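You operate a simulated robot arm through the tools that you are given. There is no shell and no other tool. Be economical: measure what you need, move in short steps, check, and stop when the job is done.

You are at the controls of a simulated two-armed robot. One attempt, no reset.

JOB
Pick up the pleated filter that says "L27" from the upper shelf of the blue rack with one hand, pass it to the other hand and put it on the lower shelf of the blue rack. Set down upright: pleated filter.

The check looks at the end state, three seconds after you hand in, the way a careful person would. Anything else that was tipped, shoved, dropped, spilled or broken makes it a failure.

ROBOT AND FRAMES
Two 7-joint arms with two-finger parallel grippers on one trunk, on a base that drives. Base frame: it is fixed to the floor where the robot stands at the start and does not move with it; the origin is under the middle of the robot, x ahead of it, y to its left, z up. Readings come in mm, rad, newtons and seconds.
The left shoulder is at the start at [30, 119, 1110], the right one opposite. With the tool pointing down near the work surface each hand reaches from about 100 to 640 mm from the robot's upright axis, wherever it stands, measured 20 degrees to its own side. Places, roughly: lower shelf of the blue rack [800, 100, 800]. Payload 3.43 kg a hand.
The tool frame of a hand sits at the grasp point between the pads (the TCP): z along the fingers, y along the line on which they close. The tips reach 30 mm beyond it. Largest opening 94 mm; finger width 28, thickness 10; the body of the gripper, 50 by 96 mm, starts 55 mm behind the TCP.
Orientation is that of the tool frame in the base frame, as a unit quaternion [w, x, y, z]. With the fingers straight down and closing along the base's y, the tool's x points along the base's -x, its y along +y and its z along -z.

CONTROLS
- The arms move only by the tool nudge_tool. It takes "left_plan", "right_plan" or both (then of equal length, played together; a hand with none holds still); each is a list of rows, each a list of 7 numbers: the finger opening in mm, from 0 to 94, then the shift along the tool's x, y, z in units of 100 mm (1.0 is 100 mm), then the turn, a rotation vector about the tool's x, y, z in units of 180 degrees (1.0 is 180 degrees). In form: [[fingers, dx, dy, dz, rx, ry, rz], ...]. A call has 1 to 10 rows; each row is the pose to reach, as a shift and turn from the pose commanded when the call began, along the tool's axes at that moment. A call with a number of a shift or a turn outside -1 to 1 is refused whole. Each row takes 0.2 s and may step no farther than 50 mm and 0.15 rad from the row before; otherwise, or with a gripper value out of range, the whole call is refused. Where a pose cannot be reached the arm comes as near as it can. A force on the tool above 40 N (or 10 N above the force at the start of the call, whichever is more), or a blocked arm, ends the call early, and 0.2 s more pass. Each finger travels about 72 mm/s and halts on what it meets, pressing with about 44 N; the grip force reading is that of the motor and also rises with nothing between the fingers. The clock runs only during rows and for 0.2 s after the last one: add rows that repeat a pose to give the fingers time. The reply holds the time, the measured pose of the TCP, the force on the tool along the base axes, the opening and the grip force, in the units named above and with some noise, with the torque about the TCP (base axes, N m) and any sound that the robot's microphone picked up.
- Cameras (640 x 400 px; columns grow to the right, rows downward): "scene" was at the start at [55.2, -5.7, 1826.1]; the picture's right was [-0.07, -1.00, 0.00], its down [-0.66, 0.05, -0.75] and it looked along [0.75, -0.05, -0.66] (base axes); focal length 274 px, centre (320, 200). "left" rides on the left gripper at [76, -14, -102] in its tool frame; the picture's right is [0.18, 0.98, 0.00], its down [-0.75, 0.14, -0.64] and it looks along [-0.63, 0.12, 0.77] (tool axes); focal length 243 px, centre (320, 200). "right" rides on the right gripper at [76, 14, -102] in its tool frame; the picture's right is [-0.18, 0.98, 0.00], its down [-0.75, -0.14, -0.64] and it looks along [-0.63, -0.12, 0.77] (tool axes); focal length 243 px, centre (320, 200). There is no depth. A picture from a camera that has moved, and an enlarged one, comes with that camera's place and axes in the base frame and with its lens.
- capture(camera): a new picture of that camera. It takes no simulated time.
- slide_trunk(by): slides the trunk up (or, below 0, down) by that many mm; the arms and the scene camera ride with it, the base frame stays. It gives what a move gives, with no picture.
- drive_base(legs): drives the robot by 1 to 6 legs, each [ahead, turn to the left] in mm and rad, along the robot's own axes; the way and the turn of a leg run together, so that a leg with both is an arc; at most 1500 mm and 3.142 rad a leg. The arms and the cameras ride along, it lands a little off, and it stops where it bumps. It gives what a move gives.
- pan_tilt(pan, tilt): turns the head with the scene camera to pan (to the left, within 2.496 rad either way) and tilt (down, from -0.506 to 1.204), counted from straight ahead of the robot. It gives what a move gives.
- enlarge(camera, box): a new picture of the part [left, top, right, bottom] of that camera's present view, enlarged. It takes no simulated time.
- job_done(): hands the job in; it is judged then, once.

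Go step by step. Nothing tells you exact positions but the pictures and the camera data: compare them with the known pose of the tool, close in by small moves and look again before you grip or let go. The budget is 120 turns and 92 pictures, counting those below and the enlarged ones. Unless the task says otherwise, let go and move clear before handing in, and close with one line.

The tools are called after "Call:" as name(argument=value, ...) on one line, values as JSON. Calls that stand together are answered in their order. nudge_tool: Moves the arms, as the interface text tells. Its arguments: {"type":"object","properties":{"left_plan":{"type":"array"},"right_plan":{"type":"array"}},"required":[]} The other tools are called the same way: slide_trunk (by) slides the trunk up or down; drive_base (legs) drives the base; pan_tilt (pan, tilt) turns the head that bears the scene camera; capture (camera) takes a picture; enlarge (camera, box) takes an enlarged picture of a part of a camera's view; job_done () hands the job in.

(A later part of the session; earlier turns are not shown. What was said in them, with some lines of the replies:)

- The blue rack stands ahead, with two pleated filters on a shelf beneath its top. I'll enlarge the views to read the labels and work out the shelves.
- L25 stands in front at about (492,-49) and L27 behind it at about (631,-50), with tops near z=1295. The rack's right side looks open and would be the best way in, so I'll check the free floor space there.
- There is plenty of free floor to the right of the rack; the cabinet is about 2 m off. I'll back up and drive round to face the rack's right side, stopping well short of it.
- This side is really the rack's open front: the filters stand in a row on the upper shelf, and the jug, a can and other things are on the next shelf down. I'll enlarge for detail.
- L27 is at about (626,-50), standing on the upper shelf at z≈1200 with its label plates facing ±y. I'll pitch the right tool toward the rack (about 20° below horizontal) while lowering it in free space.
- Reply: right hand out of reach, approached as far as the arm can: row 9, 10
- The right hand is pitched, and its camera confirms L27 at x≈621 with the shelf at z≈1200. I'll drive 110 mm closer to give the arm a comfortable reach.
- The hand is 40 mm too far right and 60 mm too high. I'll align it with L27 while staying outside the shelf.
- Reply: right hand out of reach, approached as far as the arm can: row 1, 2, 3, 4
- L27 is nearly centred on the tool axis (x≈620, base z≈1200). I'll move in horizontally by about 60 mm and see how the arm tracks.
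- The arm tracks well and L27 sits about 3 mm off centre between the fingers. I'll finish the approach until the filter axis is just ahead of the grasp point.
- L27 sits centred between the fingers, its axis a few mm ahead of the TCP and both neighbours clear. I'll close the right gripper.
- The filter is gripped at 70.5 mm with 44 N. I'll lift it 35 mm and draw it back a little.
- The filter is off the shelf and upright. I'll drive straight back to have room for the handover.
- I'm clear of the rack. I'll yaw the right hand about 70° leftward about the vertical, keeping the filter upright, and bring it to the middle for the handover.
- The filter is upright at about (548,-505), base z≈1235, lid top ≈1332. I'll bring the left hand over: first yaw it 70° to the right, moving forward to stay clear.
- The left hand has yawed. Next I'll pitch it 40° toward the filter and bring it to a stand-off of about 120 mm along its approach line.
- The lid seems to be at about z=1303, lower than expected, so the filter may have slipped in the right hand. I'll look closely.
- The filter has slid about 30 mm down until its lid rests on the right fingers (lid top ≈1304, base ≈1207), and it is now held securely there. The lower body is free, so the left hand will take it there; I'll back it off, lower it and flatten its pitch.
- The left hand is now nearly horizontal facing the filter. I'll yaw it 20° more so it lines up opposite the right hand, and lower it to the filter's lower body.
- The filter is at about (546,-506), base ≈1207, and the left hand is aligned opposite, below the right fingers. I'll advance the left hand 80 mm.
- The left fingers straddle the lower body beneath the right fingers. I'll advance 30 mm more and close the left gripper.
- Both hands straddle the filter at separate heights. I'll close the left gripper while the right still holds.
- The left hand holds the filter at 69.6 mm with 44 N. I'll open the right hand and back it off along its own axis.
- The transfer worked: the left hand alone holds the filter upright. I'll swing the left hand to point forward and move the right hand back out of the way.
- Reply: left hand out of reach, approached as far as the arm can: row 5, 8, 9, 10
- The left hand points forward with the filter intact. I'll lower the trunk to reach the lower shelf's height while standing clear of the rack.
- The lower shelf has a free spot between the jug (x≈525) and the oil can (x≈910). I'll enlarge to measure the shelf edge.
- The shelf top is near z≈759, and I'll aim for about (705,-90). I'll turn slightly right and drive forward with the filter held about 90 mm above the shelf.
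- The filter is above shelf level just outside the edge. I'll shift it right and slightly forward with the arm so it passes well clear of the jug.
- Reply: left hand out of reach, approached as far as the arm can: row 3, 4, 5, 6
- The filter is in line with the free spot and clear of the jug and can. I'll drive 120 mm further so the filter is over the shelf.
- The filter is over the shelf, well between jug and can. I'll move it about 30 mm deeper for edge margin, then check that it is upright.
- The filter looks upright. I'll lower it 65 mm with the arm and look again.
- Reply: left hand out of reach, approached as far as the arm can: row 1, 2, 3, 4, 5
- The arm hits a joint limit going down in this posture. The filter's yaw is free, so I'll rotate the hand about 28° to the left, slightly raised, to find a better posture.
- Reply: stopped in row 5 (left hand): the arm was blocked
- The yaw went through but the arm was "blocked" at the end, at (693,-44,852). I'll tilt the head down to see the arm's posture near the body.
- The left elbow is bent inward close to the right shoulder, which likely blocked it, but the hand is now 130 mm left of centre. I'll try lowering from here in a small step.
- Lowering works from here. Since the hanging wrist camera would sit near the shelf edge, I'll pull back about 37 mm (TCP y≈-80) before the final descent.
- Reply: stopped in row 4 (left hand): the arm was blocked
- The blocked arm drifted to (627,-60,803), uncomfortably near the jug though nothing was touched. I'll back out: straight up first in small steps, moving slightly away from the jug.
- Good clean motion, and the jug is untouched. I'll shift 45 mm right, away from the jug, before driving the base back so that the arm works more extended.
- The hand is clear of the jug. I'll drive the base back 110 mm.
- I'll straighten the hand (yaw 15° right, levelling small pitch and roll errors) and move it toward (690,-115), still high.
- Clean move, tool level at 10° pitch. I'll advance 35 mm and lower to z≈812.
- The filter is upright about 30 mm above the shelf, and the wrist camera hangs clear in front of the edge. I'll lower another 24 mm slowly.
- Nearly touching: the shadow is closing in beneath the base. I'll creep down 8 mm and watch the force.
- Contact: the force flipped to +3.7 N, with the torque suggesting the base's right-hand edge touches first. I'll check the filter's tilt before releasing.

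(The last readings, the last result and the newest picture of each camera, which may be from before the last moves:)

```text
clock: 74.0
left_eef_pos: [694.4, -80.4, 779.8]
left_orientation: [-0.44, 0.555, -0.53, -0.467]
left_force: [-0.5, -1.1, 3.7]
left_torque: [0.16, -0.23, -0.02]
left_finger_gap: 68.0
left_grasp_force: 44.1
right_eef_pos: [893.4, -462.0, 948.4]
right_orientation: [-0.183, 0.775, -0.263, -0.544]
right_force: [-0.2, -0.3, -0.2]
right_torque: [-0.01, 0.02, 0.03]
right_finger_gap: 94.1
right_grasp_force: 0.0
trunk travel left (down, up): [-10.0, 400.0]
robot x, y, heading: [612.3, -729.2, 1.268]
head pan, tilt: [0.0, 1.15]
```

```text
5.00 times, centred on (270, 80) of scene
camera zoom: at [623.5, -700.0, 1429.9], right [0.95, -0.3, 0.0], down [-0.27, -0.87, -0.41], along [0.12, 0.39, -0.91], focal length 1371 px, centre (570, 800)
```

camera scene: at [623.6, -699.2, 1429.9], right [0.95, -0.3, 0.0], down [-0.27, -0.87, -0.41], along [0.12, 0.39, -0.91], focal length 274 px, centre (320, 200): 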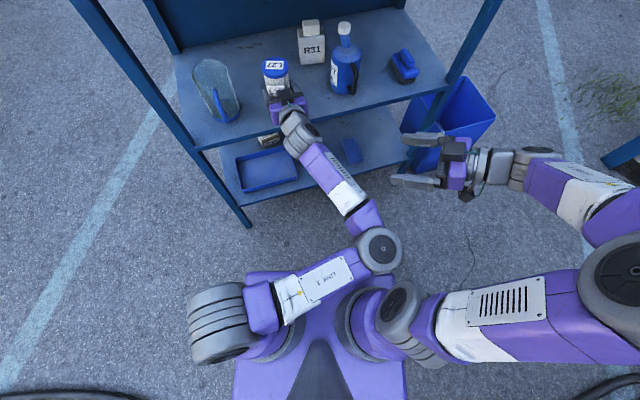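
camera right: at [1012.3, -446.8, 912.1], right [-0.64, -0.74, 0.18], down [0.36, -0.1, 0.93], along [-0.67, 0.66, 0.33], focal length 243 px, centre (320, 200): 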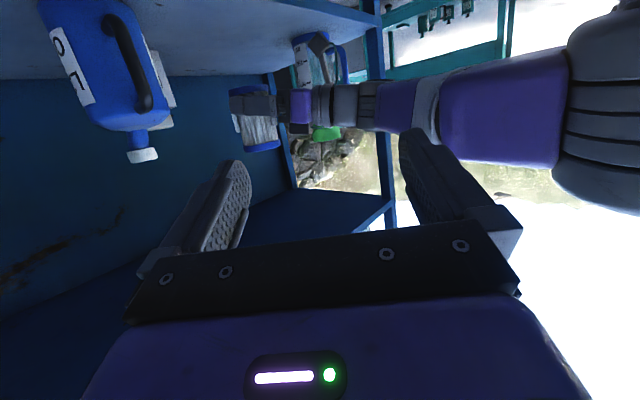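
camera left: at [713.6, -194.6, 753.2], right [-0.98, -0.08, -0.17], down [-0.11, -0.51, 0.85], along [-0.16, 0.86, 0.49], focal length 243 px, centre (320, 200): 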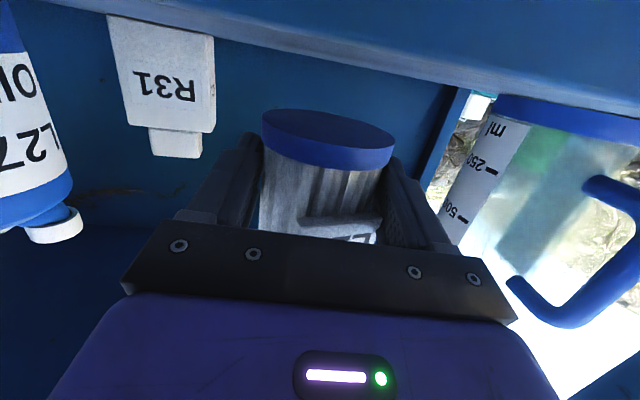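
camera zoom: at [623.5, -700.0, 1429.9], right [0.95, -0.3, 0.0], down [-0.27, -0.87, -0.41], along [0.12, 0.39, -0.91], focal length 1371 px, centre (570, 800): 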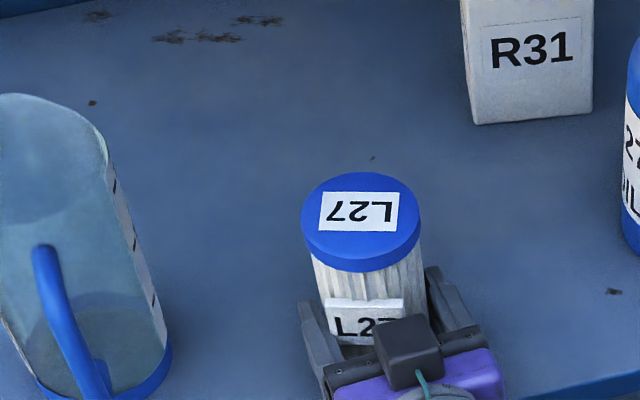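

The filter's axis is vertical within about 2° and it rests on the shelf. I'll open the left gripper slowly, without moving the arm.

Call:
nudge_tool(left_plan=[[72, 0, 0, 0, 0, 0, 0], [78, 0, 0, 0, 0, 0, 0], [86, 0, 0, 0, 0, 0, 0], [94, 0, 0, 0, 0, 0, 0], [94, 0, 0, 0, 0, 0, 0]])

Call:
capture(camera="left")

Call:
enlarge(camera="scene", box=[206, 40, 334, 120])

Call:
enlarge(camera="right", box=[160, 0, 320, 100])

```text
clock: 75.2
left_eef_pos: [693.6, -79.3, 779.1]
left_orientation: [-0.44, 0.554, -0.531, -0.466]
left_force: [0.0, -1.0, 0.8]
left_torque: [-0.02, 0.01, -0.01]
left_finger_gap: 94.0
left_grasp_force: 0.1
right_eef_pos: [892.7, -462.2, 949.2]
right_orientation: [-0.184, 0.775, -0.264, -0.544]
right_force: [0.3, 0.2, 0.0]
right_torque: [0.02, 0.01, -0.03]
right_finger_gap: 94.2
right_grasp_force: 0.1
trunk travel left (down, up): [-10.0, 400.0]
robot x, y, heading: [611.5, -728.7, 1.264]
head pan, tilt: [0.0, 1.15]
```

```text
24 pictures are left
camera left: at [714.2, -194.4, 721.5], right [-0.98, -0.08, -0.17], down [-0.11, -0.5, 0.86], along [-0.16, 0.86, 0.49], focal length 243 px, centre (320, 200)
```

left: 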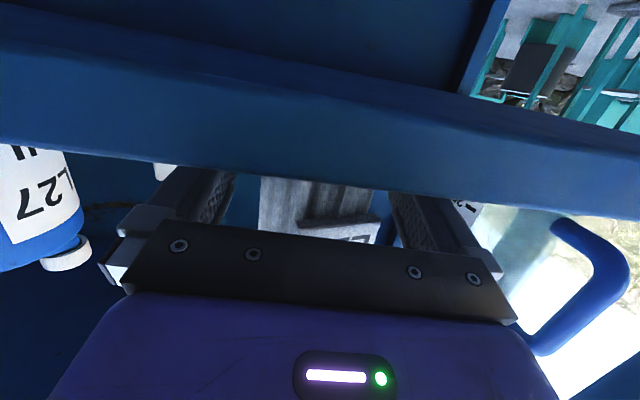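

```text
5.00 times, centred on (270, 80) of scene
camera zoom: at [623.6, -699.5, 1429.9], right [0.95, -0.3, 0.0], down [-0.27, -0.87, -0.41], along [0.12, 0.39, -0.91], focal length 1371 px, centre (570, 800)
```

zoom: 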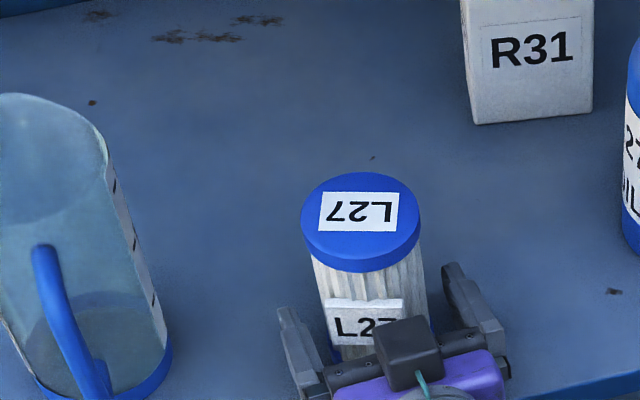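

```text
4.00 times, centred on (240, 50) of right
camera zoom: at [981.2, -548.8, 912.2], right [-0.65, -0.74, 0.18], down [0.36, -0.1, 0.93], along [-0.67, 0.66, 0.33], focal length 970 px, centre (640, 800)
```

zoom: 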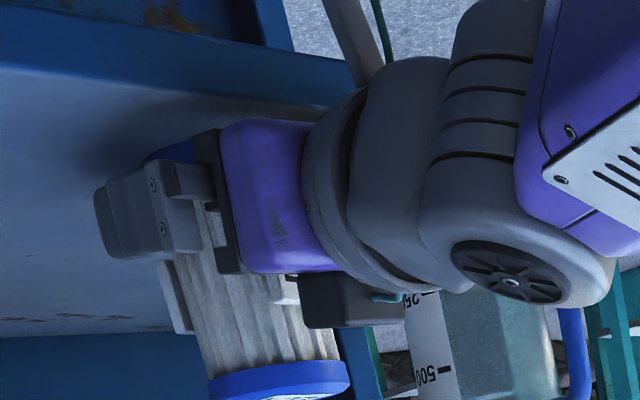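

Released: the filter stands upright and didn't move. I'll withdraw the left hand straight back along its fingers by 75 mm.

Call:
nudge_tool(left_plan=[[94, 0, 0, -0.15, 0, 0, 0], [94, 0, 0, -0.3, 0, 0, 0], [94, 0, 0, -0.45, 0, 0, 0], [94, 0, 0, -0.6, 0, 0, 0], [94, 0, 0, -0.75, 0, 0, 0]])

Call:
enlarge(camera="scene", box=[190, 30, 350, 130])

```text
clock: 76.6
left_eef_pos: [656.9, -138.1, 775.4]
left_orientation: [-0.414, 0.577, -0.516, -0.479]
left_force: [-0.3, 0.1, 0.4]
left_torque: [0.02, 0.02, 0.02]
left_finger_gap: 94.1
left_grasp_force: 0.1
right_eef_pos: [892.7, -461.3, 947.5]
right_orientation: [-0.184, 0.774, -0.265, -0.544]
right_force: [-0.6, -0.4, -0.5]
right_torque: [-0.01, -0.02, -0.01]
right_finger_gap: 94.1
right_grasp_force: 0.1
trunk travel left (down, up): [-10.0, 400.0]
robot x, y, heading: [609.1, -729.4, 1.271]
head pan, tilt: [0.0, 1.15]
stopped in row 5 (left hand): the arm was blocked; the commanded pose is now the measured one
```

```text
4.00 times, centred on (270, 80) of scene
camera zoom: at [623.5, -699.4, 1429.9], right [0.95, -0.3, 0.0], down [-0.27, -0.87, -0.41], along [0.12, 0.39, -0.91], focal length 1097 px, centre (520, 680)
```

zoom: 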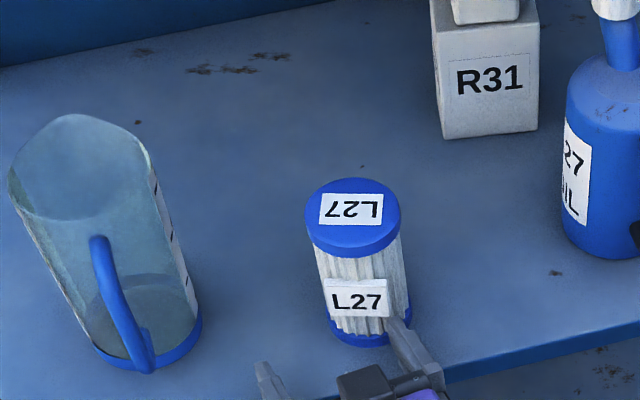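

The arm's retraction got blocked again and drifted left, so the right-hand fingertip is close to the filter's front, though the filter hasn't moved. I'll check from the left camera before leaving.

Call:
capture(camera="left")

Call:
enlarge(camera="scene", box=[238, 70, 318, 120])

```text
20 pictures are left
camera left: at [685.3, -252.6, 721.7], right [-0.97, -0.16, -0.16], down [-0.07, -0.49, 0.87], along [-0.22, 0.86, 0.47], focal length 243 px, centre (320, 200)
```

left: 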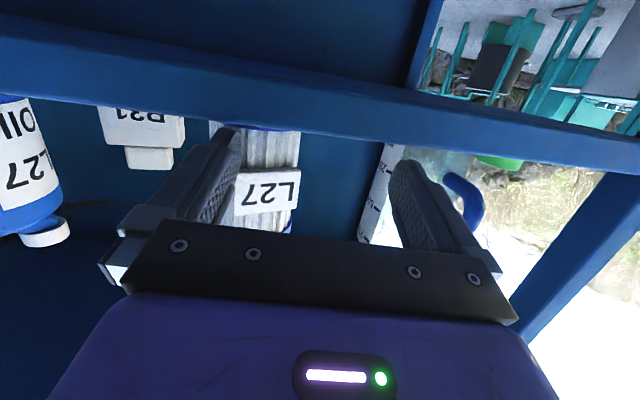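

```text
8.00 times, centred on (278, 95) of scene
camera zoom: at [623.5, -699.4, 1429.9], right [0.95, -0.3, 0.0], down [-0.27, -0.87, -0.41], along [0.12, 0.39, -0.91], focal length 2193 px, centre (656, 1040)
```

zoom: 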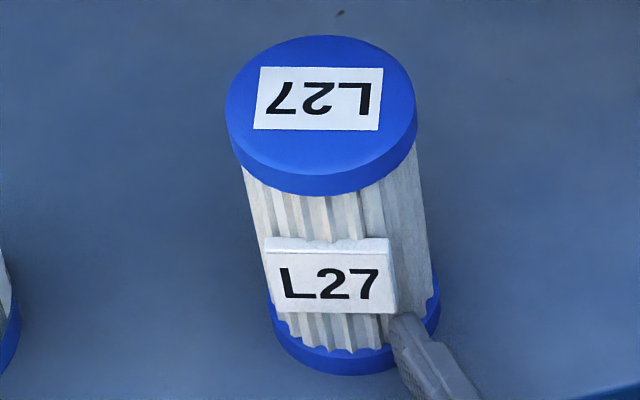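

The right fingertip is just in front of the filter beside its plate. I'll back the base with a slight right turn so the fingertip moves straight back and a little away.

Call:
drive_base(legs=[[-80, -0.055], [-250, 0]])

Call:
pan_tilt(pan=0.0, tilt=0.75)

Call:
capture(camera="scene")

```text
clock: 79.1
left_eef_pos: [577.5, -455.9, 776.1]
left_orientation: [-0.428, 0.561, -0.532, -0.467]
left_force: [-0.1, 0.8, 0.0]
left_torque: [0.03, 0.02, 0.03]
left_finger_gap: 94.0
left_grasp_force: 0.1
right_eef_pos: [793.8, -791.5, 949.0]
right_orientation: [-0.198, 0.767, -0.286, -0.539]
right_force: [0.0, -0.5, 0.0]
right_torque: [0.01, 0.01, 0.0]
right_finger_gap: 93.8
right_grasp_force: 0.1
trunk travel left (down, up): [-10.0, 400.0]
robot x, y, heading: [496.8, -1040.1, 1.211]
head pan, tilt: [0.0, 1.15]
```

```text
clock: 80.0
left_eef_pos: [576.4, -455.3, 776.0]
left_orientation: [-0.428, 0.562, -0.532, -0.467]
left_force: [0.2, -1.2, -0.2]
left_torque: [0.0, 0.0, 0.0]
left_finger_gap: 93.8
left_grasp_force: 0.0
right_eef_pos: [792.5, -792.3, 947.9]
right_orientation: [-0.199, 0.767, -0.287, -0.538]
right_force: [0.5, -0.8, 0.2]
right_torque: [0.0, -0.02, -0.01]
right_finger_gap: 93.8
right_grasp_force: 0.1
trunk travel left (down, up): [-10.0, 400.0]
robot x, y, heading: [502.5, -1042.7, 1.211]
head pan, tilt: [0.0, 0.75]
```

```text
18 pictures are left
camera scene: at [517.8, -991.4, 1458.7], right [0.94, -0.35, 0.0], down [-0.24, -0.64, -0.73], along [0.26, 0.68, -0.68], focal length 274 px, centre (320, 200)
```

scene: 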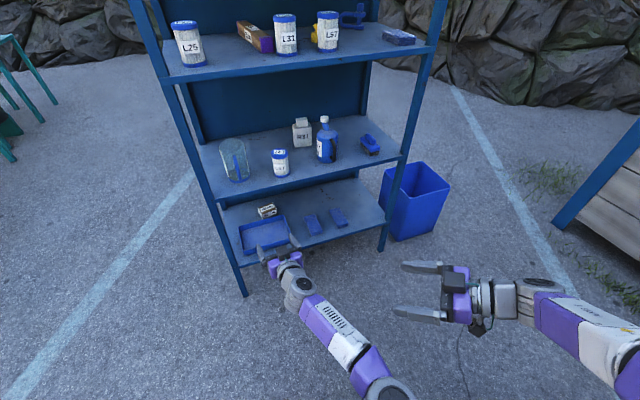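

Call:
enlarge(camera="scene", box=[190, 100, 414, 240])

```text
2.86 times, centred on (302, 170) of scene
camera zoom: at [517.8, -991.4, 1458.7], right [0.94, -0.35, 0.0], down [-0.24, -0.64, -0.73], along [0.26, 0.68, -0.68], focal length 783 px, centre (371, 286)
```

zoom: 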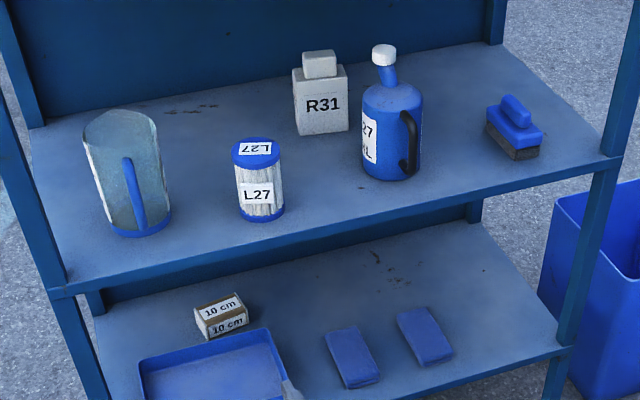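

L27 stands upright on the lower shelf between the jug and the oil can, nothing else has moved, and both hands are empty and clear of the rack. I'm handing in.

Call:
job_done()

```text
The job is handed in.
```

The filter marked "L27" was passed from the right hand to the left and now stands upright on the blue rack's lower shelf. The last picture shows nothing else moved.
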